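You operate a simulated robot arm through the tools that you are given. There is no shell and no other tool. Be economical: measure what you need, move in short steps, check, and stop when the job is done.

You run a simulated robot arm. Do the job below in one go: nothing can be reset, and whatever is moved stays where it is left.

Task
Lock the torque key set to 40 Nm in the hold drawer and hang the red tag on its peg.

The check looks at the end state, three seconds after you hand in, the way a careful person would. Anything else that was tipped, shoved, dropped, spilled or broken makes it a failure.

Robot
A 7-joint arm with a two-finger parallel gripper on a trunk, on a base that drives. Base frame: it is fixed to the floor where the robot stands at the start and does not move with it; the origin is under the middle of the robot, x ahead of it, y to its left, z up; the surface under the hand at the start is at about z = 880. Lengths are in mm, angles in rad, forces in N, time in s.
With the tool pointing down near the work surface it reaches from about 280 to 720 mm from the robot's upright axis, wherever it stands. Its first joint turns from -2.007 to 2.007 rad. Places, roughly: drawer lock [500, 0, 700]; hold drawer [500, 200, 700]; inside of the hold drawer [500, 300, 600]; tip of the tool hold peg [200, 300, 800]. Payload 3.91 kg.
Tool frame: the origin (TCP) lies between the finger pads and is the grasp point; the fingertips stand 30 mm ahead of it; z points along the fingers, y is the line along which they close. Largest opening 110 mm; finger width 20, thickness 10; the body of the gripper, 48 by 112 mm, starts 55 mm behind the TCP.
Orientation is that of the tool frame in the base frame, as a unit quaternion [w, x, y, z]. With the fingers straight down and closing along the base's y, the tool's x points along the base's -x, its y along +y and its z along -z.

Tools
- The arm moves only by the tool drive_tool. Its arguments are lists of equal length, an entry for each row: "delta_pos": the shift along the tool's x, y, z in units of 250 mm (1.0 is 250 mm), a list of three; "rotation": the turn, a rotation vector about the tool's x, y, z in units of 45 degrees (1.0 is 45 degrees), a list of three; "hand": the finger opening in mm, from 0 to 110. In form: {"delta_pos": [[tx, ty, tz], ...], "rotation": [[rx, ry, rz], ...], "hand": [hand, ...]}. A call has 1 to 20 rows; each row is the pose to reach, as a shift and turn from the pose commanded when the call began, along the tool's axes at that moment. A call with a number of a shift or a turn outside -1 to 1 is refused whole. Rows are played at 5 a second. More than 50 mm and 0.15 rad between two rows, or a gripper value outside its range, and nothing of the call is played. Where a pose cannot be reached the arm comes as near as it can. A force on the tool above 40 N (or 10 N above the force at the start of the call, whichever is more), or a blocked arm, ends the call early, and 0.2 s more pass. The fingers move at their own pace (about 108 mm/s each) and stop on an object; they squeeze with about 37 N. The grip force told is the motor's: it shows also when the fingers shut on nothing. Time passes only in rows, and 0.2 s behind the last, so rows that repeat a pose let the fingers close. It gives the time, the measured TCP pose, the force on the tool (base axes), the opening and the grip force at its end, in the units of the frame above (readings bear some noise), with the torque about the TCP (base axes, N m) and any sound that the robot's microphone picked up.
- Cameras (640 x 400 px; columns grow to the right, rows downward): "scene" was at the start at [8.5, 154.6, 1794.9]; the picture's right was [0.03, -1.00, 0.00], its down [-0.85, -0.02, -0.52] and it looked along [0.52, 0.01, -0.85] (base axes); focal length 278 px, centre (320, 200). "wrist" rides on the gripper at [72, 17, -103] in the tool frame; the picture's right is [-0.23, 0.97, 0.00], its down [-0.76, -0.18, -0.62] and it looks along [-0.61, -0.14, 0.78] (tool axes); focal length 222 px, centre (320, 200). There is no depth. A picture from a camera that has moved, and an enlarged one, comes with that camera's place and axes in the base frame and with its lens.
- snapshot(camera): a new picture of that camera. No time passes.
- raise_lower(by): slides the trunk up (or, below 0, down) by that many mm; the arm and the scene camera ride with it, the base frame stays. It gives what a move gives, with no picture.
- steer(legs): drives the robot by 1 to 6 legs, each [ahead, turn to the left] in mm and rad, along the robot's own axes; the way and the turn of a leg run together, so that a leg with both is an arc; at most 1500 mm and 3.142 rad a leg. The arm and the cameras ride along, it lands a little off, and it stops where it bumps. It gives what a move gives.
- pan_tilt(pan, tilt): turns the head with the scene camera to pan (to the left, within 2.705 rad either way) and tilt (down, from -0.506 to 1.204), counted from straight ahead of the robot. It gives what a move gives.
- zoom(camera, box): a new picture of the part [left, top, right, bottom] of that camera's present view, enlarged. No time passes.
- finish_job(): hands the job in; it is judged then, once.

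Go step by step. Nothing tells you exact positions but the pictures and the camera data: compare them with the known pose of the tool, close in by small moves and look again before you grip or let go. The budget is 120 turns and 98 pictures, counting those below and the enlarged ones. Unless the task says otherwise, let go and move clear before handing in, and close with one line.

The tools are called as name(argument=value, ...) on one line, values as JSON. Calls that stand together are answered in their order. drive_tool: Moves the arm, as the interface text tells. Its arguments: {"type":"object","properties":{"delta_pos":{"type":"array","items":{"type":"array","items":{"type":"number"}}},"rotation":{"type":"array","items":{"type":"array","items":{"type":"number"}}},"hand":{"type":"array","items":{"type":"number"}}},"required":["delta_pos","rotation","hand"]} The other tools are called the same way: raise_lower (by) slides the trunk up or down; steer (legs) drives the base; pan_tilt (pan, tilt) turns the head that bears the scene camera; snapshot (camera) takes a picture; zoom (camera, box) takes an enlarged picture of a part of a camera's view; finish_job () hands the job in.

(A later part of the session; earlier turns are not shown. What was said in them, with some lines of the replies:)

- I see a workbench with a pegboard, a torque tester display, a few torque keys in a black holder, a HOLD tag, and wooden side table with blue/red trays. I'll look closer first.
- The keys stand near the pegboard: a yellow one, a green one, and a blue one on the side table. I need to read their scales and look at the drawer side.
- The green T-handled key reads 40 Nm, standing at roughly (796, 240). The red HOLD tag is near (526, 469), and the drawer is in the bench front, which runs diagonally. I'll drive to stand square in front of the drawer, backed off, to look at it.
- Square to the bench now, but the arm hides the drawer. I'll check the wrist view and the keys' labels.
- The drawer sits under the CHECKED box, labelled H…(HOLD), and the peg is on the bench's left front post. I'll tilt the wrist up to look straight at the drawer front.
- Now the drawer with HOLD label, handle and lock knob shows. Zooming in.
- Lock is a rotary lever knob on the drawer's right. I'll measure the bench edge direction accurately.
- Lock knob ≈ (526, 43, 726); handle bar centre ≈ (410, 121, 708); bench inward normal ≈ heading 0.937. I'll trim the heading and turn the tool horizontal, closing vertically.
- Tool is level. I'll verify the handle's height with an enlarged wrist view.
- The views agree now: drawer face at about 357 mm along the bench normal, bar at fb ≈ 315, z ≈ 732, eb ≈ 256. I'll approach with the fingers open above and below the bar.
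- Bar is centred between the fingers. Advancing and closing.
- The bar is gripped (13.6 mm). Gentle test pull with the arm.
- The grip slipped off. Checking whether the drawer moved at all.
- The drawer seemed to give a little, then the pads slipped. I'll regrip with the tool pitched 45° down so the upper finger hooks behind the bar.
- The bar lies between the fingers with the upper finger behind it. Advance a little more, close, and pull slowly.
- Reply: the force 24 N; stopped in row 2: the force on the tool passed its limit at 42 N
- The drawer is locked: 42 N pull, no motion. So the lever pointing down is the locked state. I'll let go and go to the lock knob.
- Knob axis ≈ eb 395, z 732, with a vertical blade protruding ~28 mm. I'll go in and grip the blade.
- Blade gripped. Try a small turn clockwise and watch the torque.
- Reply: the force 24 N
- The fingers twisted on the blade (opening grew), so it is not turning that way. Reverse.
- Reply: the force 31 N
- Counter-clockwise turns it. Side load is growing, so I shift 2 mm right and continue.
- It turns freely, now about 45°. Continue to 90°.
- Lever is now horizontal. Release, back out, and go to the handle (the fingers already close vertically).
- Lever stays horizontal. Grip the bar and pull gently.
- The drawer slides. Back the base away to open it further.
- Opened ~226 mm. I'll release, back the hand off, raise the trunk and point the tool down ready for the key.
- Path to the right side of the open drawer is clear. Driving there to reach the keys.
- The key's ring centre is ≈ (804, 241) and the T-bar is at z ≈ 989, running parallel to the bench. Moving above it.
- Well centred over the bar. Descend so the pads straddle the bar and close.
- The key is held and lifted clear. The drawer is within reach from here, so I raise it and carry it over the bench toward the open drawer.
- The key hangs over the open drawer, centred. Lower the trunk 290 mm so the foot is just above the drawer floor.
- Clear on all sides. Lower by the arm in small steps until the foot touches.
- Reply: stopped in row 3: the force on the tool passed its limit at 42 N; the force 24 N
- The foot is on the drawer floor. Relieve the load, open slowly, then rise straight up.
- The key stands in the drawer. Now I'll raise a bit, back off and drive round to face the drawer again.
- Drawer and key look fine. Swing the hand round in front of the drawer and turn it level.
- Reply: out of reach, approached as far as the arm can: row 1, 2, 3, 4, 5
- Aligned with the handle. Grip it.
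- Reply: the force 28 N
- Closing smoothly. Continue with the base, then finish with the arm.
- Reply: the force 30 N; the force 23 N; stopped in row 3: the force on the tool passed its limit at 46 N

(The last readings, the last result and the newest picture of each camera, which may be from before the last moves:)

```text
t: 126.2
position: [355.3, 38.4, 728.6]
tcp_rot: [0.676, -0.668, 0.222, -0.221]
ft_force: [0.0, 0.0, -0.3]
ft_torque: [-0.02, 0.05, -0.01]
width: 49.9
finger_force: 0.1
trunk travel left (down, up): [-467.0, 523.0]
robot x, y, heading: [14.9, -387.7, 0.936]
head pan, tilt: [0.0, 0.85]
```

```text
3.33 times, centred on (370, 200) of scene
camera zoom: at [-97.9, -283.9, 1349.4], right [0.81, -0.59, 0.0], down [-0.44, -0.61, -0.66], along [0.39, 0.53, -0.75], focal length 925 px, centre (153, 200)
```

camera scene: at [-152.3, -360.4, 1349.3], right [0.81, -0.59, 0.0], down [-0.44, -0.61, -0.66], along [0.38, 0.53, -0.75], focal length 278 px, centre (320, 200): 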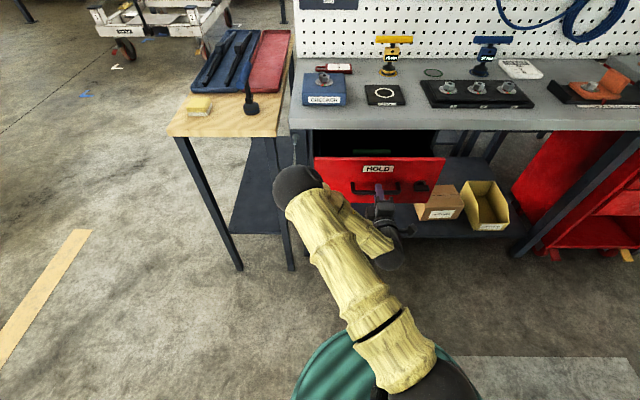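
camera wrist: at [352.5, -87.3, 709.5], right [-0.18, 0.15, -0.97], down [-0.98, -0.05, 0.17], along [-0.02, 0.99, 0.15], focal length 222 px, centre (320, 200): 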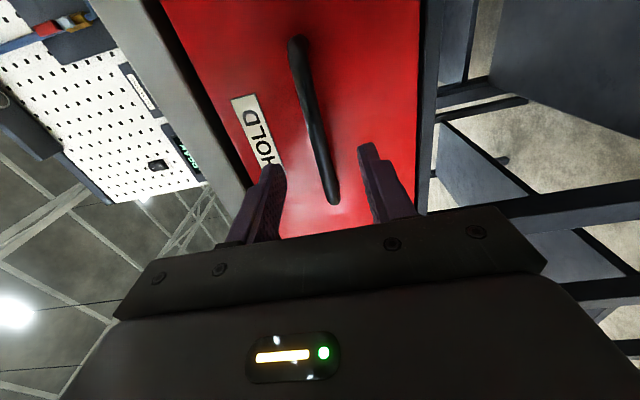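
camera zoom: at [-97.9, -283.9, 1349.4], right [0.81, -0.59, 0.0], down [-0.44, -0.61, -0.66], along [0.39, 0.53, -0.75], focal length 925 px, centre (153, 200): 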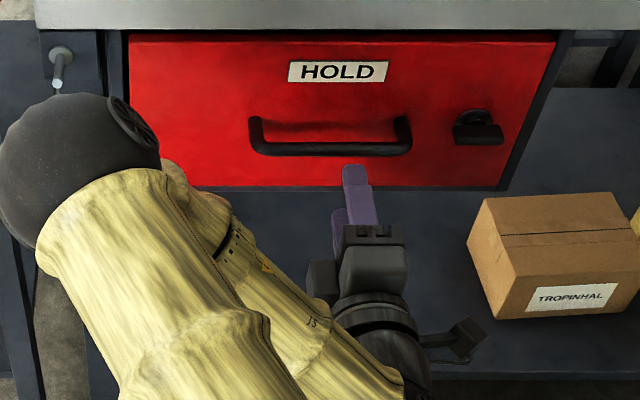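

Drawer closed. Now to the lock: grip the horizontal blade and turn it clockwise back to vertical.

drive_tool(delta_pos=[[0.18, -0.014, 0], [0.36, -0.014, 0], [0.536, -0.014, 0], [0.536, -0.014, 0.15], [0.536, -0.014, 0.312], [0.536, -0.014, 0.312], [0.536, -0.014, 0.312], [0.536, -0.014, 0.312]], rotation=[[0, 0, 0], [0, 0, 0], [0, 0, 0], [0, 0, 0], [0, 0, 0], [0, 0, 0], [0, 0, 0], [0, 0, 0]], hand=[50, 50, 50, 50, 50, 4, 4, 4])

zoom(camera="wrist", box=[220, 20, 460, 240])

```text
t: 128.0
position: [509.4, 20.5, 732.1]
tcp_rot: [0.674, -0.669, 0.224, -0.22]
ft_force: [-1.3, -1.5, -20.0]
ft_torque: [-0.67, 0.46, -0.08]
width: 11.1
finger_force: 45.3
trunk travel left (down, up): [-467.0, 523.0]
robot x, y, heading: [12.4, -387.8, 0.94]
head pan, tilt: [0.0, 0.85]
```

```text
1.82 times, centred on (340, 130) of wrist
camera zoom: at [506.2, -105.6, 713.1], right [-0.19, 0.14, -0.97], down [-0.98, -0.05, 0.18], along [-0.02, 0.99, 0.15], focal length 404 px, centre (284, 327)
```

zoom: 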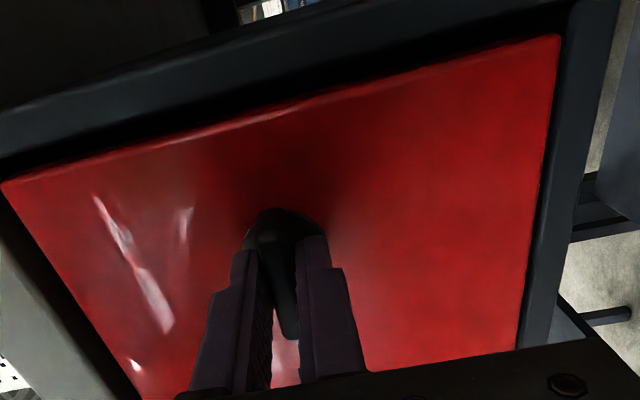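

drive_tool(delta_pos=[[0, 0.008, 0], [0, 0.008, 0], [0, 0.008, 0], [0, 0.008, 0], [0, 0.008, 0], [0, 0.008, 0], [0, 0.008, 0], [0, 0.008, 0]], rotation=[[0, 0, 0], [0, 0, 0.15], [0, 0, 0.3], [0, 0, 0.45], [0, 0, 0.6], [0, 0, 0.75], [0, 0, 0.9], [0, 0, 1]], hand=[4, 4, 4, 4, 4, 4, 4, 4])

```text
t: 129.8
position: [508.9, 21.0, 732.0]
tcp_rot: [0.707, -0.532, 0.462, 0.056]
ft_force: [-4.5, -4.3, -18.0]
ft_torque: [-1.12, 0.79, 0.15]
width: 10.7
finger_force: 44.3
trunk travel left (down, up): [-467.0, 523.0]
robot x, y, heading: [14.2, -390.1, 0.937]
head pan, tilt: [0.0, 0.85]
```

drive_tool(delta_pos=[[0, 0, 0], [0, 0, 0], [0, 0, 0], [0, 0, 0], [0, 0, 0], [0, 0, 0], [0, 0, 0]], rotation=[[0, 0, 0.15], [0, 0, 0.3], [0, 0, 0.45], [0, 0, 0.6], [0, 0, 0.75], [0, 0, 0.9], [0, 0, 1]], hand=[4, 4, 4, 4, 4, 4, 4])

zoom(camera="wrist", box=[220, 20, 460, 240])

```text
t: 131.4
position: [508.0, 21.1, 729.8]
tcp_rot: [0.632, -0.316, 0.63, 0.321]
ft_force: [-18.3, -3.4, -22.9]
ft_torque: [-1.02, -0.07, 0.81]
width: 11.1
finger_force: 44.9
trunk travel left (down, up): [-467.0, 523.0]
robot x, y, heading: [13.3, -387.4, 0.939]
head pan, tilt: [0.0, 0.85]
```

```text
1.82 times, centred on (340, 130) of wrist
camera zoom: at [433.3, -50.9, 656.4], right [-0.78, 0.58, 0.23], down [-0.23, -0.61, 0.76], along [0.58, 0.54, 0.61], focal length 404 px, centre (284, 327)
```

zoom: 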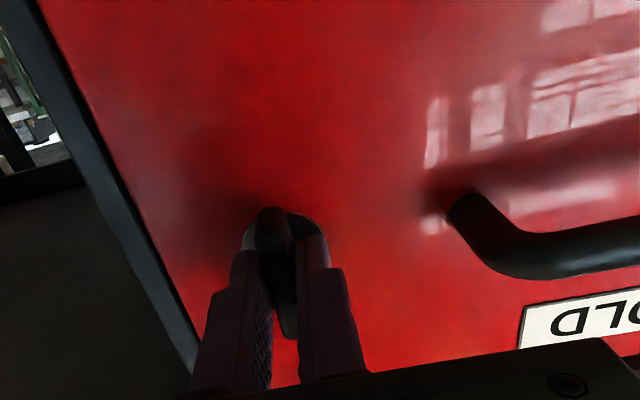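

Back to vertical. A tiny extra turn against the stop, then release and check.

drive_tool(delta_pos=[[0, 0, 0], [0, 0, 0], [0, 0, 0], [0, 0, 0], [0, 0, -0.15], [0, 0, -0.3], [0, 0, -0.45]], rotation=[[0, 0, 0.07], [0, 0, 0.07], [0, 0, 0.0], [0, 0, 0], [0, 0, 0], [0, 0, 0], [0, 0, 0]], hand=[4, 4, 40, 40, 40, 40, 40])

zoom(camera="wrist", box=[240, 70, 440, 200])

snapshot(camera="scene")

```text
t: 133.0
position: [441.0, -71.3, 731.6]
tcp_rot: [0.634, -0.315, 0.629, 0.321]
ft_force: [0.8, 0.6, -0.2]
ft_torque: [0.01, 0.0, 0.0]
width: 40.2
finger_force: 0.1
trunk travel left (down, up): [-467.0, 523.0]
robot x, y, heading: [12.1, -387.5, 0.939]
head pan, tilt: [0.0, 0.85]
```

```text
3.08 times, centred on (340, 135) of wrist
camera zoom: at [366.6, -143.7, 657.6], right [-0.78, 0.58, 0.23], down [-0.23, -0.62, 0.75], along [0.58, 0.54, 0.62], focal length 684 px, centre (258, 400)
```

zoom: 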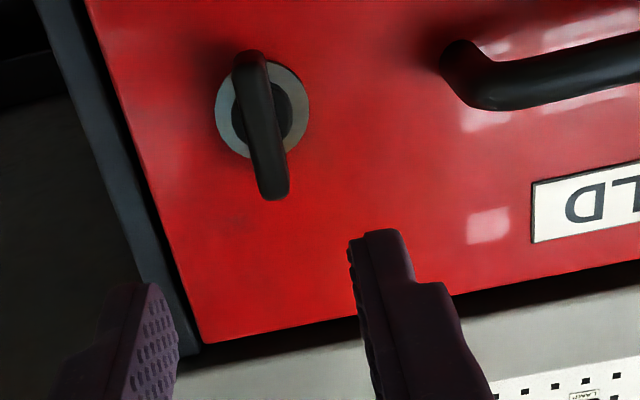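

```text
25 pictures are left
camera scene: at [-97.9, -283.9, 1349.4], right [0.81, -0.59, 0.0], down [-0.44, -0.61, -0.66], along [0.39, 0.53, -0.75], focal length 278 px, centre (320, 200)
```

scene: 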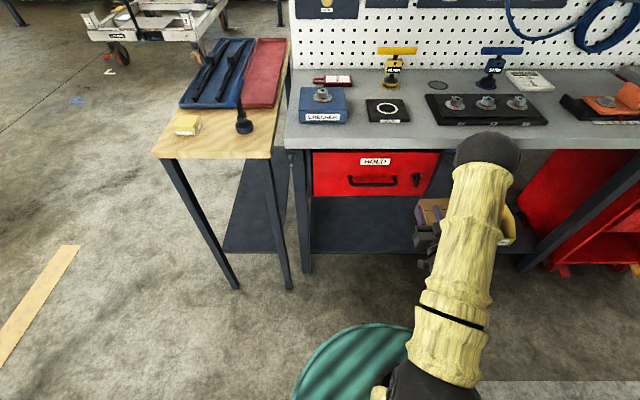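

Lever is back in its locked position and the drawer is shut. Next the tag: raise the trunk, turn the tool down, and drive nearer the tag.

raise_lower(by=370)

drive_tool(delta_pos=[[0, 0, 0], [0, 0, 0], [0, 0, 0], [0, 0, 0], [0, 0, 0], [0, 0, 0], [0, 0, 0], [0, 0, 0]], rotation=[[-0.09, 0.09, -0.09], [-0.19, 0.19, -0.19], [-0.29, 0.29, -0.29], [-0.39, 0.39, -0.39], [-0.49, 0.49, -0.49], [-0.59, 0.59, -0.59], [-0.69, 0.69, -0.69], [-0.77, 0.77, -0.77]], hand=[80, 80, 80, 80, 80, 80, 80, 80])

drive_tool(delta_pos=[[0, 0, 0], [0, 0, 0], [0, 0, 0], [0, 0, 0], [0, 0, 0], [0, 0, 0], [0, 0, 0], [0, 0, 0]], rotation=[[-0.09, 0.09, -0.09], [-0.19, 0.19, -0.19], [-0.29, 0.29, -0.29], [-0.39, 0.39, -0.39], [-0.49, 0.49, -0.49], [-0.59, 0.59, -0.59], [-0.69, 0.69, -0.69], [-0.77, 0.77, -0.77]], hand=[80, 80, 80, 80, 80, 80, 80, 80])

steer(legs=[[0, 0.42], [335, 0], [0, -0.42]])

snapshot(camera="scene")

```text
t: 136.6
position: [440.8, -71.3, 1102.3]
tcp_rot: [0.633, -0.316, 0.629, 0.322]
ft_force: [-0.7, 0.3, 0.4]
ft_torque: [0.02, 0.0, -0.03]
width: 39.8
finger_force: 0.1
trunk travel left (down, up): [-837.0, 153.0]
robot x, y, heading: [15.1, -387.2, 0.943]
head pan, tilt: [0.0, 0.85]
```

```text
t: 138.4
position: [441.0, -71.6, 1101.6]
tcp_rot: [-0.369, 0.731, -0.544, -0.185]
ft_force: [-0.4, -0.4, 0.1]
ft_torque: [0.0, -0.03, 0.0]
width: 80.1
finger_force: 0.0
trunk travel left (down, up): [-837.0, 153.0]
robot x, y, heading: [16.5, -391.0, 0.935]
head pan, tilt: [0.0, 0.85]
```

```text
t: 140.2
position: [440.5, -71.6, 1102.9]
tcp_rot: [-0.005, 0.95, -0.312, 0.0]
ft_force: [0.5, 0.4, -0.1]
ft_torque: [0.01, 0.01, -0.01]
width: 80.0
finger_force: 0.1
trunk travel left (down, up): [-837.0, 153.0]
robot x, y, heading: [15.6, -388.6, 0.936]
head pan, tilt: [0.0, 0.85]
```

```text
t: 146.1
position: [507.7, 265.4, 1101.4]
tcp_rot: [-0.006, 0.952, -0.307, -0.001]
ft_force: [1.2, 0.0, 0.1]
ft_torque: [-0.01, 0.02, 0.02]
width: 79.6
finger_force: 0.0
trunk travel left (down, up): [-837.0, 153.0]
robot x, y, heading: [84.6, -59.3, 0.949]
head pan, tilt: [0.0, 0.85]
```

```text
24 pictures are left
camera scene: at [-28.2, 46.0, 1719.3], right [0.81, -0.58, 0.0], down [-0.44, -0.61, -0.66], along [0.38, 0.54, -0.75], focal length 278 px, centre (320, 200)
```

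scene: 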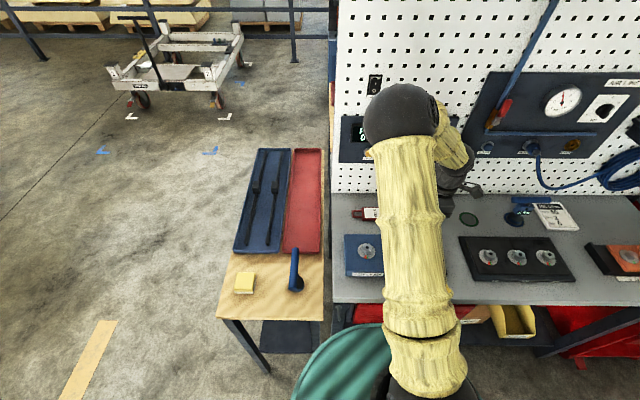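

zoom(camera="scene", box=[335, 195, 395, 235])

snapshot(camera="wrist")

```text
10.00 times, centred on (365, 215) of scene
camera zoom: at [-28.2, 46.0, 1719.3], right [0.81, -0.58, 0.0], down [-0.44, -0.61, -0.66], along [0.38, 0.54, -0.75], focal length 2776 px, centre (-130, 50)
```

zoom: 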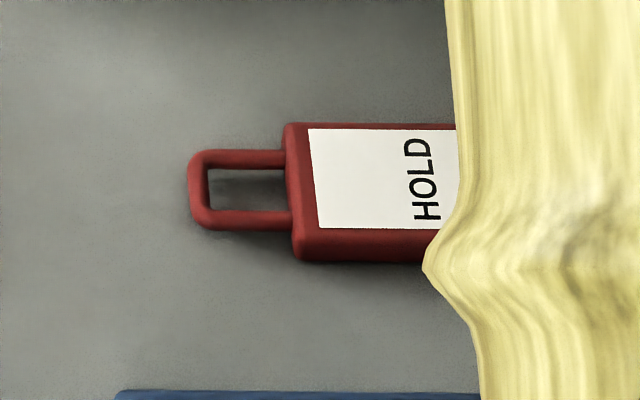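

```text
22 pictures are left
camera wrist: at [556.7, 208.1, 1203.4], right [-0.75, -0.66, -0.01], down [-0.52, 0.58, 0.63], along [-0.41, 0.48, -0.78], focal length 222 px, centre (320, 200)
```

wrist: 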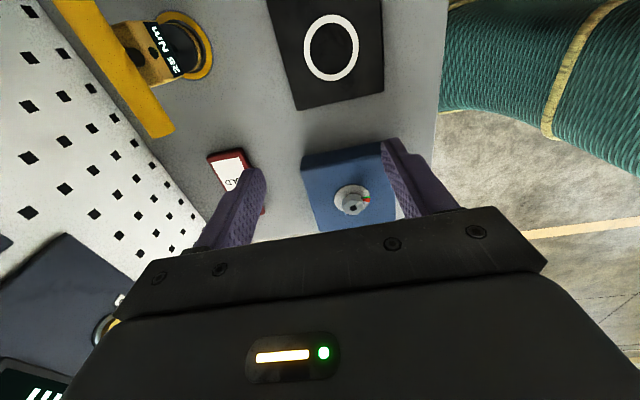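

Tag body centre ≈ eb 155, fb 682, with its loop toward the left end. Move above it.

drive_tool(delta_pos=[[-0.105, -0.168, 0], [-0.21, -0.336, 0], [-0.316, -0.505, 0], [-0.4215, -0.674, 0], [-0.4215, -0.674, 0.12], [-0.4215, -0.674, 0.24], [-0.4215, -0.674, 0.24]], rotation=[[0, 0, 0], [0, 0, 0], [0, 0, 0], [0, 0, 0], [0, 0, 0], [0, 0, 0], [0, 0, 0]], hand=[80, 80, 80, 80, 80, 80, 80])

snapshot(camera="wrist")

snapshot(camera="scene")

```text
t: 147.7
position: [519.5, 462.3, 1043.9]
tcp_rot: [-0.006, 0.952, -0.307, -0.001]
ft_force: [0.4, -0.8, 0.0]
ft_torque: [0.0, 0.0, 0.03]
width: 80.1
finger_force: 0.1
trunk travel left (down, up): [-837.0, 153.0]
robot x, y, heading: [85.2, -54.0, 0.952]
head pan, tilt: [0.0, 0.85]
```

```text
21 pictures are left
camera wrist: at [569.7, 405.9, 1145.1], right [-0.75, -0.66, -0.01], down [-0.52, 0.58, 0.63], along [-0.41, 0.48, -0.78], focal length 222 px, centre (320, 200)
```

wrist: 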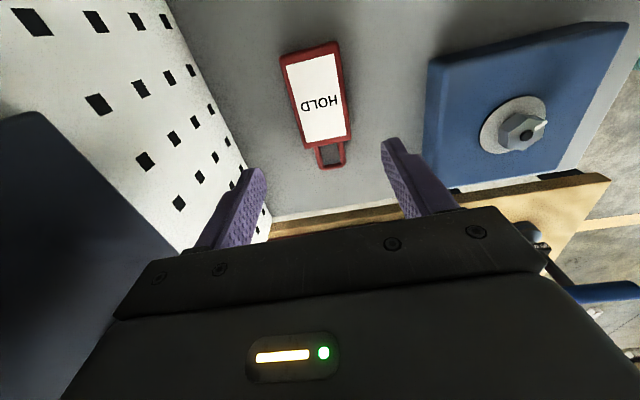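

```text
20 pictures are left
camera scene: at [-28.6, 45.7, 1719.4], right [0.81, -0.58, 0.0], down [-0.44, -0.61, -0.66], along [0.38, 0.54, -0.75], focal length 278 px, centre (320, 200)
```

scene: 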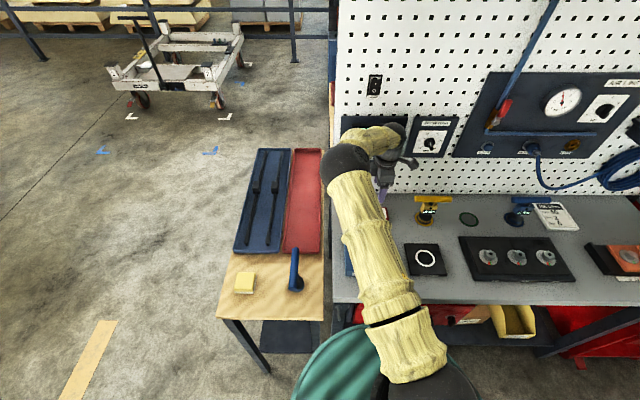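

Alignment confirmed (loop end toward the left). Descend and grip the tag across its width.

drive_tool(delta_pos=[[0, -0.008, 0.19], [0, -0.008, 0.38], [0, -0.008, 0.5], [0, -0.008, 0.52], [0, -0.008, 0.52]], rotation=[[0, 0, 0.038], [0, 0, 0.038], [0, 0, 0.038], [0, 0, 0.038], [0, 0, 0.038]], hand=[74, 74, 74, 74, 74])

zoom(camera="wrist", box=[200, 20, 460, 240])

```text
t: 148.9
position: [522.1, 465.4, 913.4]
tcp_rot: [-0.006, 0.947, -0.321, 0.001]
ft_force: [0.5, 0.5, -0.5]
ft_torque: [0.01, -0.02, 0.0]
width: 73.9
finger_force: 0.1
trunk travel left (down, up): [-837.0, 153.0]
robot x, y, heading: [85.8, -56.4, 0.947]
head pan, tilt: [0.0, 0.85]
```

```text
1.82 times, centred on (330, 130) of wrist
camera zoom: at [568.8, 408.0, 1015.9], right [-0.77, -0.64, -0.01], down [-0.5, 0.6, 0.63], along [-0.39, 0.49, -0.78], focal length 404 px, centre (302, 327)
```

zoom: 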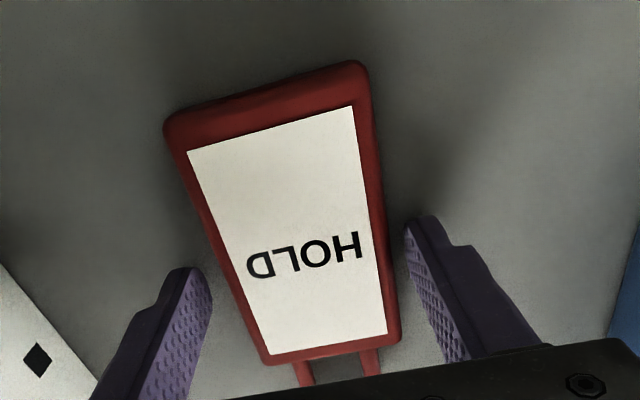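

drive_tool(delta_pos=[[0, 0, 0], [0, 0, 0], [0, 0, 0], [0, 0, 0]], rotation=[[0, 0, 0], [0, 0, 0], [0, 0, 0], [0, 0, 0]], hand=[60, 35, 35, 35])

drive_tool(delta_pos=[[0, 0, -0.04], [0, 0, -0.1], [0, 0, -0.24], [0, 0, -0.4], [0, 0, -0.56]], rotation=[[0, 0, 0], [0, 0, 0], [0, 0, 0], [0, 0, 0], [0, 0, 0]], hand=[35, 35, 35, 35, 35])

snapshot(camera="wrist")

```text
t: 149.9
position: [521.1, 466.4, 914.1]
tcp_rot: [-0.006, 0.947, -0.32, -0.002]
ft_force: [0.3, 0.7, 0.1]
ft_torque: [-0.02, -0.04, 0.02]
width: 59.0
finger_force: 36.5
trunk travel left (down, up): [-837.0, 153.0]
robot x, y, heading: [86.1, -59.7, 0.951]
head pan, tilt: [0.0, 0.85]
```

```text
t: 151.1
position: [522.8, 462.9, 1056.2]
tcp_rot: [-0.005, 0.947, -0.32, 0.0]
ft_force: [0.8, -0.4, -0.7]
ft_torque: [0.03, 0.01, -0.02]
width: 34.9
finger_force: 0.1
trunk travel left (down, up): [-837.0, 153.0]
robot x, y, heading: [86.1, -56.4, 0.948]
head pan, tilt: [0.0, 0.85]
```

```text
18 pictures are left
camera wrist: at [568.6, 405.3, 1157.4], right [-0.77, -0.64, -0.01], down [-0.5, 0.6, 0.63], along [-0.39, 0.49, -0.78], focal length 222 px, centre (320, 200)
```

wrist: 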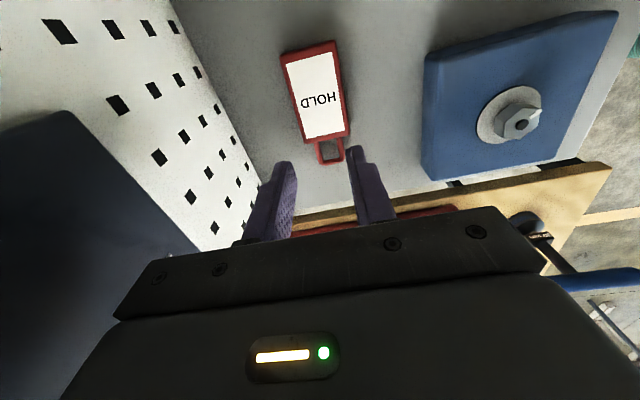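

It slipped – I gripped too high on the tag's rounded edges. The tag stayed put; descend lower this time until the fingertips nearly touch the bench.

drive_tool(delta_pos=[[0, 0, 0.19], [0, 0, 0.38], [0, 0, 0.52], [0, 0, 0.57], [0, 0, 0.575], [0, 0, 0.58], [0, 0, 0.585], [0, 0, 0.59]], rotation=[[0, 0, 0], [0, 0, 0], [0, 0, 0], [0, 0, 0], [0, 0, 0], [0, 0, 0], [0, 0, 0], [0, 0, 0]], hand=[80, 80, 80, 80, 80, 80, 80, 80])

```text
t: 152.9
position: [521.9, 467.5, 910.5]
tcp_rot: [-0.008, 0.947, -0.321, 0.001]
ft_force: [2.5, 0.1, 33.3]
ft_torque: [-1.34, 0.74, 0.04]
width: 79.0
finger_force: 0.0
trunk travel left (down, up): [-837.0, 153.0]
robot x, y, heading: [88.3, -56.3, 0.947]
head pan, tilt: [0.0, 0.85]
```

Contact with the bench surface. Ease up 1.5 mm, close, and lift.

drive_tool(delta_pos=[[0, 0, -0.007], [0, 0, -0.007], [0, 0, -0.007], [0, 0, -0.007], [0, 0, -0.007]], rotation=[[0, 0, 0], [0, 0, 0], [0, 0, 0], [0, 0, 0], [0, 0, 0]], hand=[80, 60, 30, 30, 30])

drive_tool(delta_pos=[[0, 0, -0.02], [0, 0, -0.05], [0, 0, -0.1]], rotation=[[0, 0, 0], [0, 0, 0], [0, 0, 0]], hand=[30, 30, 30])

```text
t: 153.6
position: [520.6, 463.5, 909.7]
tcp_rot: [-0.001, 0.947, -0.322, -0.001]
ft_force: [-1.7, -3.6, 19.6]
ft_torque: [-0.64, 0.43, -0.02]
width: 59.1
finger_force: 28.2
trunk travel left (down, up): [-837.0, 153.0]
robot x, y, heading: [84.5, -56.5, 0.949]
head pan, tilt: [0.0, 0.85]
stopped in row 3: the force on the tool passed its limit at 53 N (the readings are from after the stop); the commanded pose is now the measured one
```

```text
t: 154.4
position: [521.2, 464.8, 932.5]
tcp_rot: [-0.001, 0.947, -0.321, -0.003]
ft_force: [-0.6, -0.1, -0.5]
ft_torque: [0.0, 0.01, 0.03]
width: 58.7
finger_force: 37.2
trunk travel left (down, up): [-837.0, 153.0]
robot x, y, heading: [87.7, -55.7, 0.95]
head pan, tilt: [0.0, 0.85]
```

drive_tool(delta_pos=[[0, 0, -0.1], [0, 0, -0.25], [0, 0, -0.4]], rotation=[[0, 0, 0], [0, 0, 0], [0, 0, 0]], hand=[30, 30, 30])

snapshot(camera="wrist")

```text
t: 155.2
position: [520.4, 464.3, 1031.1]
tcp_rot: [0.0, 0.947, -0.322, -0.003]
ft_force: [-0.2, -0.2, 0.7]
ft_torque: [-0.04, 0.02, -0.01]
width: 58.8
finger_force: 37.1
trunk travel left (down, up): [-837.0, 153.0]
robot x, y, heading: [86.0, -60.6, 0.95]
head pan, tilt: [0.0, 0.85]
```

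```text
17 pictures are left
camera wrist: at [567.9, 406.1, 1134.1], right [-0.77, -0.63, 0.0], down [-0.49, 0.6, 0.63], along [-0.4, 0.48, -0.78], focal length 222 px, centre (320, 200)
```

wrist: 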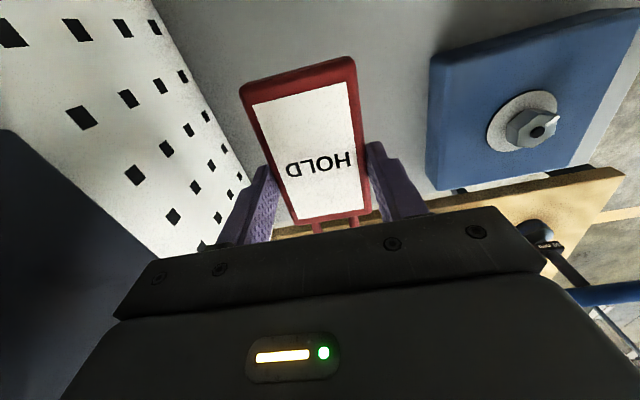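

Tag held firmly, loop toward the left. Back off from the bench, then turn the tool level with the loop up.

steer(legs=[[-420, -0.01]])

drive_tool(delta_pos=[[0, 0, 0], [0, 0, 0], [0, 0, 0], [0, 0, 0], [0, 0, 0], [0, 0, 0], [0, 0, 0], [0, 0, 0]], rotation=[[0.09, -0.09, 0.09], [0.19, -0.19, 0.19], [0.29, -0.29, 0.29], [0.39, -0.39, 0.39], [0.49, -0.49, 0.49], [0.59, -0.59, 0.59], [0.69, -0.69, 0.69], [0.77, -0.77, 0.77]], hand=[30, 30, 30, 30, 30, 30, 30, 30])

drive_tool(delta_pos=[[0, 0, 0], [0, 0, 0], [0, 0, 0], [0, 0, 0], [0, 0, 0], [0, 0, 0], [0, 0, 0], [0, 0, 0]], rotation=[[0.09, -0.09, 0.09], [0.19, -0.19, 0.19], [0.29, -0.29, 0.29], [0.39, -0.39, 0.39], [0.49, -0.49, 0.49], [0.59, -0.59, 0.59], [0.69, -0.69, 0.69], [0.77, -0.77, 0.77]], hand=[30, 30, 30, 30, 30, 30, 30, 30])

snapshot(camera="wrist")

snapshot(camera="scene")

```text
t: 158.1
position: [281.6, 121.6, 1031.6]
tcp_rot: [0.0, 0.945, -0.327, -0.003]
ft_force: [-0.7, 0.5, 0.5]
ft_torque: [0.01, 0.01, 0.0]
width: 58.8
finger_force: 37.1
trunk travel left (down, up): [-837.0, 153.0]
robot x, y, heading: [-158.9, -394.3, 0.94]
head pan, tilt: [0.0, 0.85]
```

```text
t: 159.9
position: [281.4, 122.5, 1032.4]
tcp_rot: [-0.367, 0.723, -0.556, -0.181]
ft_force: [-0.5, -0.3, -0.9]
ft_torque: [0.0, 0.03, -0.03]
width: 58.9
finger_force: 36.2
trunk travel left (down, up): [-837.0, 153.0]
robot x, y, heading: [-159.9, -394.4, 0.941]
head pan, tilt: [0.0, 0.85]
```

```text
t: 161.7
position: [282.1, 122.8, 1031.4]
tcp_rot: [0.635, -0.307, 0.637, 0.311]
ft_force: [-0.6, -0.6, -0.5]
ft_torque: [-0.02, 0.03, 0.02]
width: 59.0
finger_force: 37.2
trunk travel left (down, up): [-837.0, 153.0]
robot x, y, heading: [-158.3, -394.0, 0.938]
head pan, tilt: [0.0, 0.85]
```

```text
16 pictures are left
camera wrist: at [204.7, 52.4, 957.9], right [-0.76, 0.6, 0.23], down [-0.24, -0.6, 0.76], along [0.6, 0.52, 0.61], focal length 222 px, centre (320, 200)
```

wrist: 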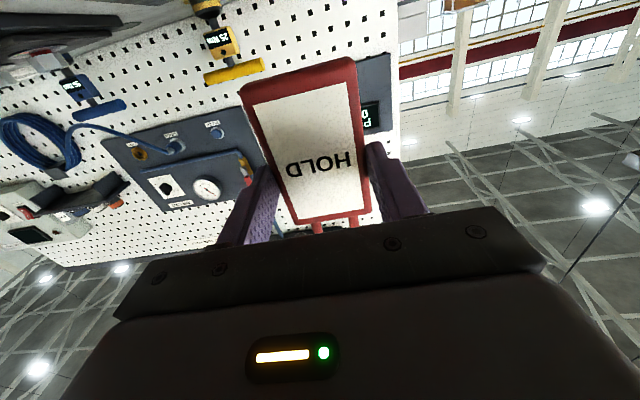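

```text
15 pictures are left
camera scene: at [-271.1, -289.9, 1719.3], right [0.81, -0.59, 0.0], down [-0.44, -0.61, -0.66], along [0.39, 0.53, -0.75], focal length 278 px, centre (320, 200)
```

scene: 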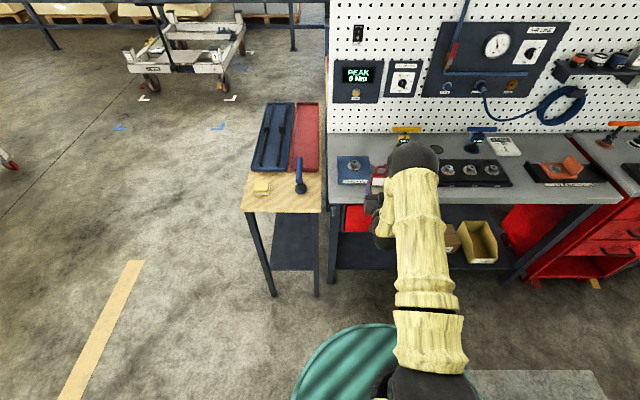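

Loop is now up and the tag faces the bench. Move left to the peg's line, back a little, and lower.

drive_tool(delta_pos=[[0, 0.1, -0.18], [0, 0.25, -0.18], [0, 0.42, -0.18], [0, 0.59, -0.18], [0, 0.59, -0.18]], rotation=[[-0.043, 0, 0], [-0.043, 0, 0], [-0.043, 0, 0], [-0.043, 0, 0], [-0.043, 0, 0]], hand=[30, 30, 30, 30, 30])

raise_lower(by=-270)

snapshot(camera="wrist")

zoom(camera="scene", box=[260, 130, 400, 220])

```text
refused: row 1 steps farther than a row can; nothing moved
```

```text
t: 164.5
position: [282.4, 121.8, 761.0]
tcp_rot: [0.634, -0.308, 0.637, 0.311]
ft_force: [-0.3, -0.1, -0.9]
ft_torque: [0.01, 0.02, 0.03]
width: 58.9
finger_force: 36.5
trunk travel left (down, up): [-567.0, 423.0]
robot x, y, heading: [-157.2, -395.8, 0.941]
head pan, tilt: [0.0, 0.85]
```

```text
14 pictures are left
camera wrist: at [204.6, 52.1, 687.9], right [-0.77, 0.6, 0.23], down [-0.24, -0.6, 0.76], along [0.6, 0.53, 0.61], focal length 222 px, centre (320, 200)
```

wrist: 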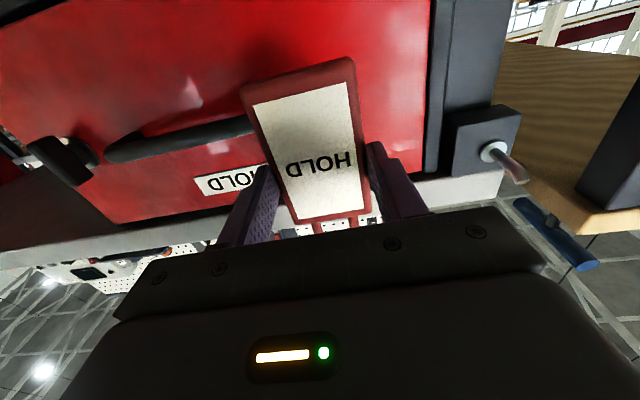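

```text
4.44 times, centred on (330, 175) of scene
camera zoom: at [-271.2, -290.2, 1449.4], right [0.81, -0.59, 0.0], down [-0.44, -0.61, -0.66], along [0.39, 0.53, -0.75], focal length 1234 px, centre (276, 311)
```

zoom: 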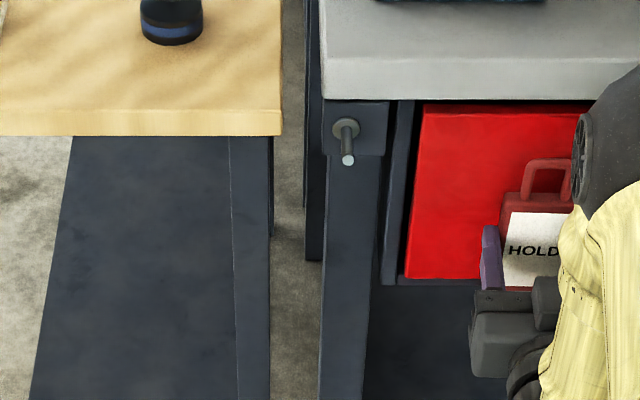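

Peg tip is at eb ≈ 7, fb ≈ 313, z ≈ 818, base at fb ≈ 356; current hand height already matches the loop. The wooden table's leg is close to the left, so I'll keep the opening small on release. First back off, then move left.

drive_tool(delta_pos=[[0, 0, -0.09], [0, 0, -0.18], [0, 0.15, -0.185], [0, 0.3, -0.19], [0, 0.45, -0.195], [0, 0.588, -0.2], [0, 0.588, -0.2]], rotation=[[-0.02, 0, 0], [-0.043, 0, 0], [-0.043, 0, 0], [-0.043, 0, 0], [-0.043, 0, 0], [-0.043, 0, 0], [-0.043, 0, 0]], hand=[30, 30, 30, 30, 30, 30, 30])

zoom(camera="scene", box=[280, 130, 400, 220])

snapshot(camera="wrist")

```text
t: 166.1
position: [133.8, 173.8, 763.0]
tcp_rot: [0.63, -0.319, 0.632, 0.321]
ft_force: [0.3, 0.1, -0.4]
ft_torque: [0.0, 0.03, 0.01]
width: 58.7
finger_force: 37.3
trunk travel left (down, up): [-567.0, 423.0]
robot x, y, heading: [-159.0, -396.2, 0.946]
head pan, tilt: [0.0, 0.85]
```

```text
4.44 times, centred on (340, 175) of scene
camera zoom: at [-271.5, -290.0, 1449.3], right [0.81, -0.59, 0.0], down [-0.44, -0.61, -0.66], along [0.39, 0.53, -0.75], focal length 1234 px, centre (231, 311)
```

zoom: 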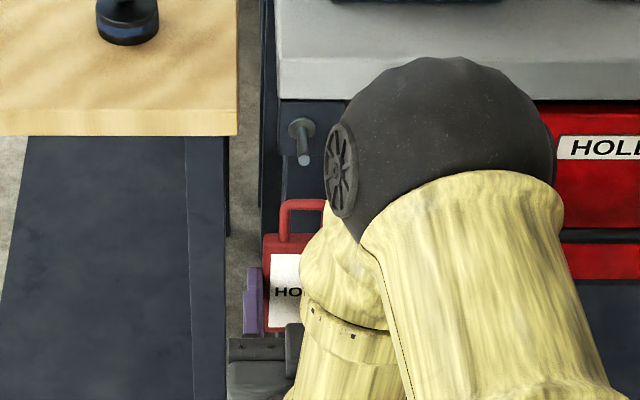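

```text
11 pictures are left
camera wrist: at [59.7, 101.3, 689.4], right [-0.79, 0.57, 0.23], down [-0.22, -0.61, 0.76], along [0.58, 0.55, 0.61], focal length 222 px, centre (320, 200)
```

wrist: 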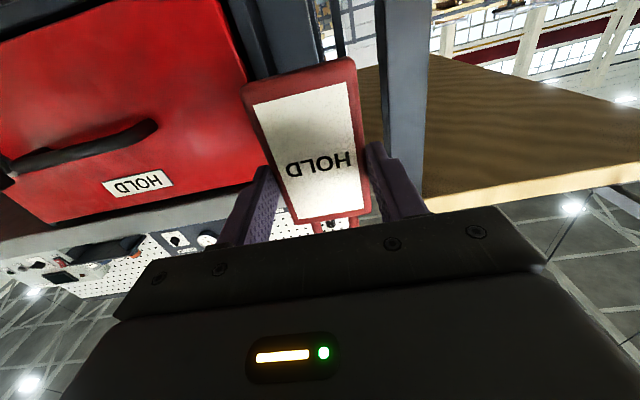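

Aligned; trim 1.5 mm right and 3 mm down, and approach to just short of the peg tip.

drive_tool(delta_pos=[[0.013, -0.006, 0.1], [0.013, -0.006, 0.2], [0.013, -0.006, 0.22], [0.013, -0.006, 0.22]], rotation=[[0, 0, 0], [0, 0, 0], [0, 0, 0], [0, 0, 0]], hand=[30, 30, 30, 30])

zoom(camera="scene", box=[300, 135, 370, 185])

```text
t: 167.1
position: [169.0, 218.7, 757.8]
tcp_rot: [0.629, -0.318, 0.632, 0.321]
ft_force: [-0.1, -1.0, 0.0]
ft_torque: [-0.05, 0.03, 0.01]
width: 58.8
finger_force: 37.9
trunk travel left (down, up): [-567.0, 423.0]
robot x, y, heading: [-156.3, -396.0, 0.94]
head pan, tilt: [0.0, 0.85]
```

```text
8.00 times, centred on (335, 160) of scene
camera zoom: at [-271.2, -290.2, 1449.3], right [0.81, -0.59, 0.0], down [-0.44, -0.61, -0.66], along [0.39, 0.53, -0.75], focal length 2220 px, centre (200, 520)
```

zoom: 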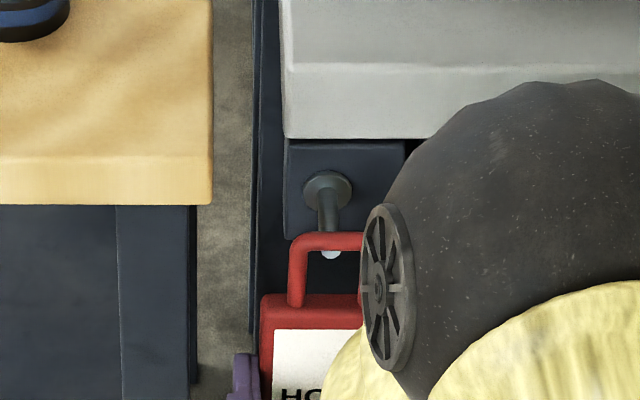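

The peg tip shows right inside the loop opening. Advance 30 mm to thread it.

drive_tool(delta_pos=[[0, 0, 0.03], [0, 0, 0.06], [0, 0, 0.09], [0, 0, 0.12], [0, 0, 0.12]], rotation=[[0, 0, 0], [0, 0, 0], [0, 0, 0], [0, 0, 0], [0, 0, 0]], hand=[30, 30, 30, 30, 30])

zoom(camera="scene", box=[300, 135, 370, 185])

```text
t: 168.3
position: [184.5, 241.8, 758.5]
tcp_rot: [0.629, -0.319, 0.632, 0.322]
ft_force: [0.4, -0.4, -0.5]
ft_torque: [-0.01, 0.02, 0.03]
width: 58.7
finger_force: 37.0
trunk travel left (down, up): [-567.0, 423.0]
robot x, y, heading: [-161.4, -390.1, 0.94]
head pan, tilt: [0.0, 0.85]
```

```text
8.00 times, centred on (335, 160) of scene
camera zoom: at [-271.2, -290.1, 1449.3], right [0.81, -0.59, 0.0], down [-0.44, -0.61, -0.66], along [0.39, 0.53, -0.75], focal length 2220 px, centre (200, 520)
```

zoom: 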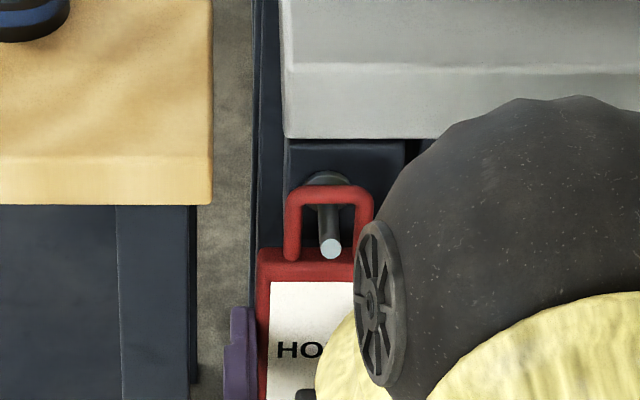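

The peg is through the loop. Push in 8 mm more, lower ~6 mm so the loop rests on the peg, and release with a small opening.

drive_tool(delta_pos=[[0, 0, 0.015], [0, 0, 0.032], [0.012, 0, 0.032], [0.024, 0, 0.032], [0.024, 0, 0.032]], rotation=[[0, 0, 0], [0, 0, 0], [0, 0, 0], [0, 0, 0], [0, 0, 0]], hand=[30, 30, 30, 30, 30])

zoom(camera="scene", box=[300, 135, 370, 185])

```text
t: 169.5
position: [190.2, 247.5, 751.6]
tcp_rot: [0.629, -0.319, 0.632, 0.322]
ft_force: [0.8, -0.2, -0.2]
ft_torque: [-0.03, 0.02, 0.01]
width: 58.9
finger_force: 37.6
trunk travel left (down, up): [-567.0, 423.0]
robot x, y, heading: [-158.7, -396.8, 0.941]
head pan, tilt: [0.0, 0.85]
```

```text
8.00 times, centred on (335, 160) of scene
camera zoom: at [-271.2, -290.1, 1449.3], right [0.81, -0.59, 0.0], down [-0.44, -0.61, -0.66], along [0.39, 0.53, -0.75], focal length 2220 px, centre (200, 520)
```

zoom: 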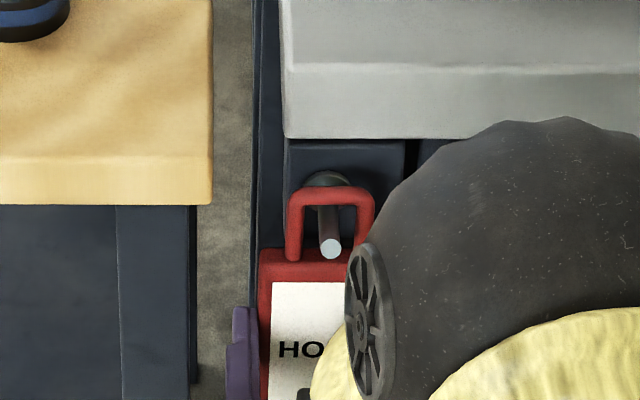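

drive_tool(delta_pos=[[0, 0, 0], [0, 0, 0], [0, 0, 0], [0, 0, 0], [0, 0, 0], [0, 0, 0]], rotation=[[0, 0, 0], [0, 0, 0], [0, 0, 0], [0, 0, 0], [0, 0, 0], [0, 0, 0]], hand=[59, 61, 64, 68, 72, 72])

zoom(camera="scene", box=[300, 135, 370, 185])

```text
t: 170.9
position: [190.5, 248.4, 753.1]
tcp_rot: [0.629, -0.318, 0.632, 0.322]
ft_force: [-0.2, -0.1, 0.1]
ft_torque: [0.0, 0.03, 0.0]
width: 72.2
finger_force: 0.1
trunk travel left (down, up): [-567.0, 423.0]
robot x, y, heading: [-156.8, -392.8, 0.942]
head pan, tilt: [0.0, 0.85]
```

```text
8.00 times, centred on (335, 160) of scene
camera zoom: at [-271.2, -290.2, 1449.3], right [0.81, -0.59, 0.0], down [-0.44, -0.61, -0.66], along [0.39, 0.53, -0.75], focal length 2220 px, centre (200, 520)
```

zoom: 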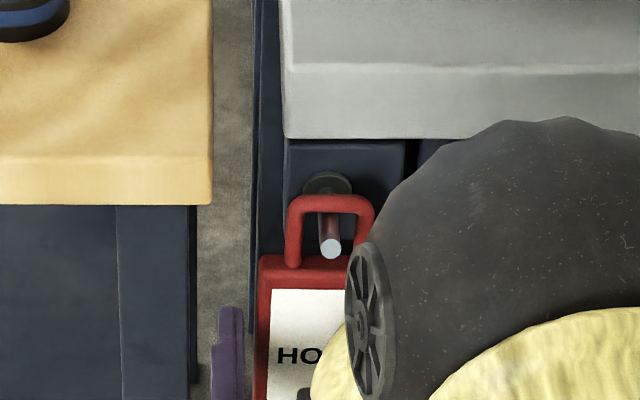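

The tag hangs on the peg now. Withdraw straight back and check everything.

drive_tool(delta_pos=[[0, 0, -0.05], [0, 0, -0.12], [0, 0, -0.25], [0, 0, -0.4], [0, 0, -0.55]], rotation=[[0, 0, 0], [0, 0, 0], [0, 0, 0], [0, 0, 0], [0, 0, 0]], hand=[72, 72, 72, 72, 72])

steer(legs=[[-250, 0]])

snapshot(camera="scene")

zoom(camera="scene", box=[300, 100, 440, 190])

```text
t: 172.1
position: [111.1, 136.8, 752.5]
tcp_rot: [0.63, -0.318, 0.632, 0.321]
ft_force: [-0.1, 0.5, 0.9]
ft_torque: [-0.01, -0.01, 0.0]
width: 72.0
finger_force: 0.1
trunk travel left (down, up): [-567.0, 423.0]
robot x, y, heading: [-158.3, -394.6, 0.941]
head pan, tilt: [0.0, 0.85]
```

```text
t: 174.1
position: [-39.6, -65.3, 752.7]
tcp_rot: [0.629, -0.32, 0.631, 0.323]
ft_force: [0.5, 0.0, 0.6]
ft_torque: [-0.02, -0.01, 0.0]
width: 72.2
finger_force: 0.1
trunk travel left (down, up): [-567.0, 423.0]
robot x, y, heading: [-309.3, -601.1, 0.943]
head pan, tilt: [0.0, 0.85]
```

```text
6 pictures are left
camera scene: at [-420.1, -494.9, 1449.3], right [0.81, -0.59, 0.0], down [-0.44, -0.61, -0.66], along [0.39, 0.53, -0.75], focal length 278 px, centre (320, 200)
```

scene: 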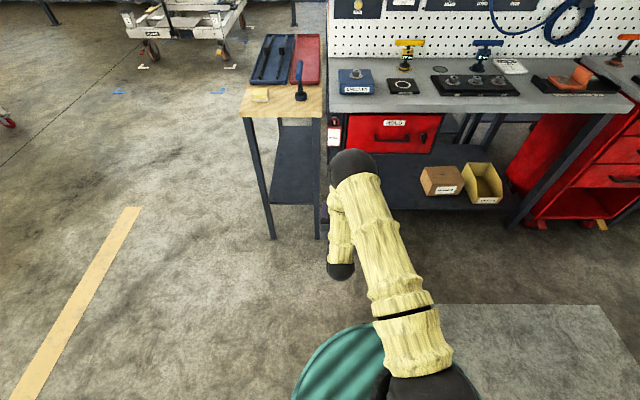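

```text
4.44 times, centred on (370, 145) of scene
camera zoom: at [-420.1, -494.9, 1449.3], right [0.81, -0.59, 0.0], down [-0.44, -0.61, -0.66], along [0.39, 0.53, -0.75], focal length 1234 px, centre (98, 444)
```

zoom: 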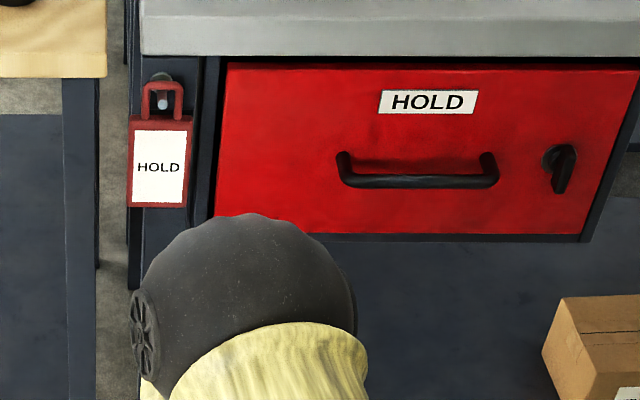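

The tag hangs on its peg, the drawer is shut with the lever back in its locked position, and the rest of the bench looks as it was. Handing in.

finish_job()

```text
The job is handed in.
```

The 40 Nm torque key is in the HOLD drawer, which is shut with its lever turned back to the locked position, and the red tag hangs on its peg. I checked the lock by sight and did not pull the drawer again to test it.
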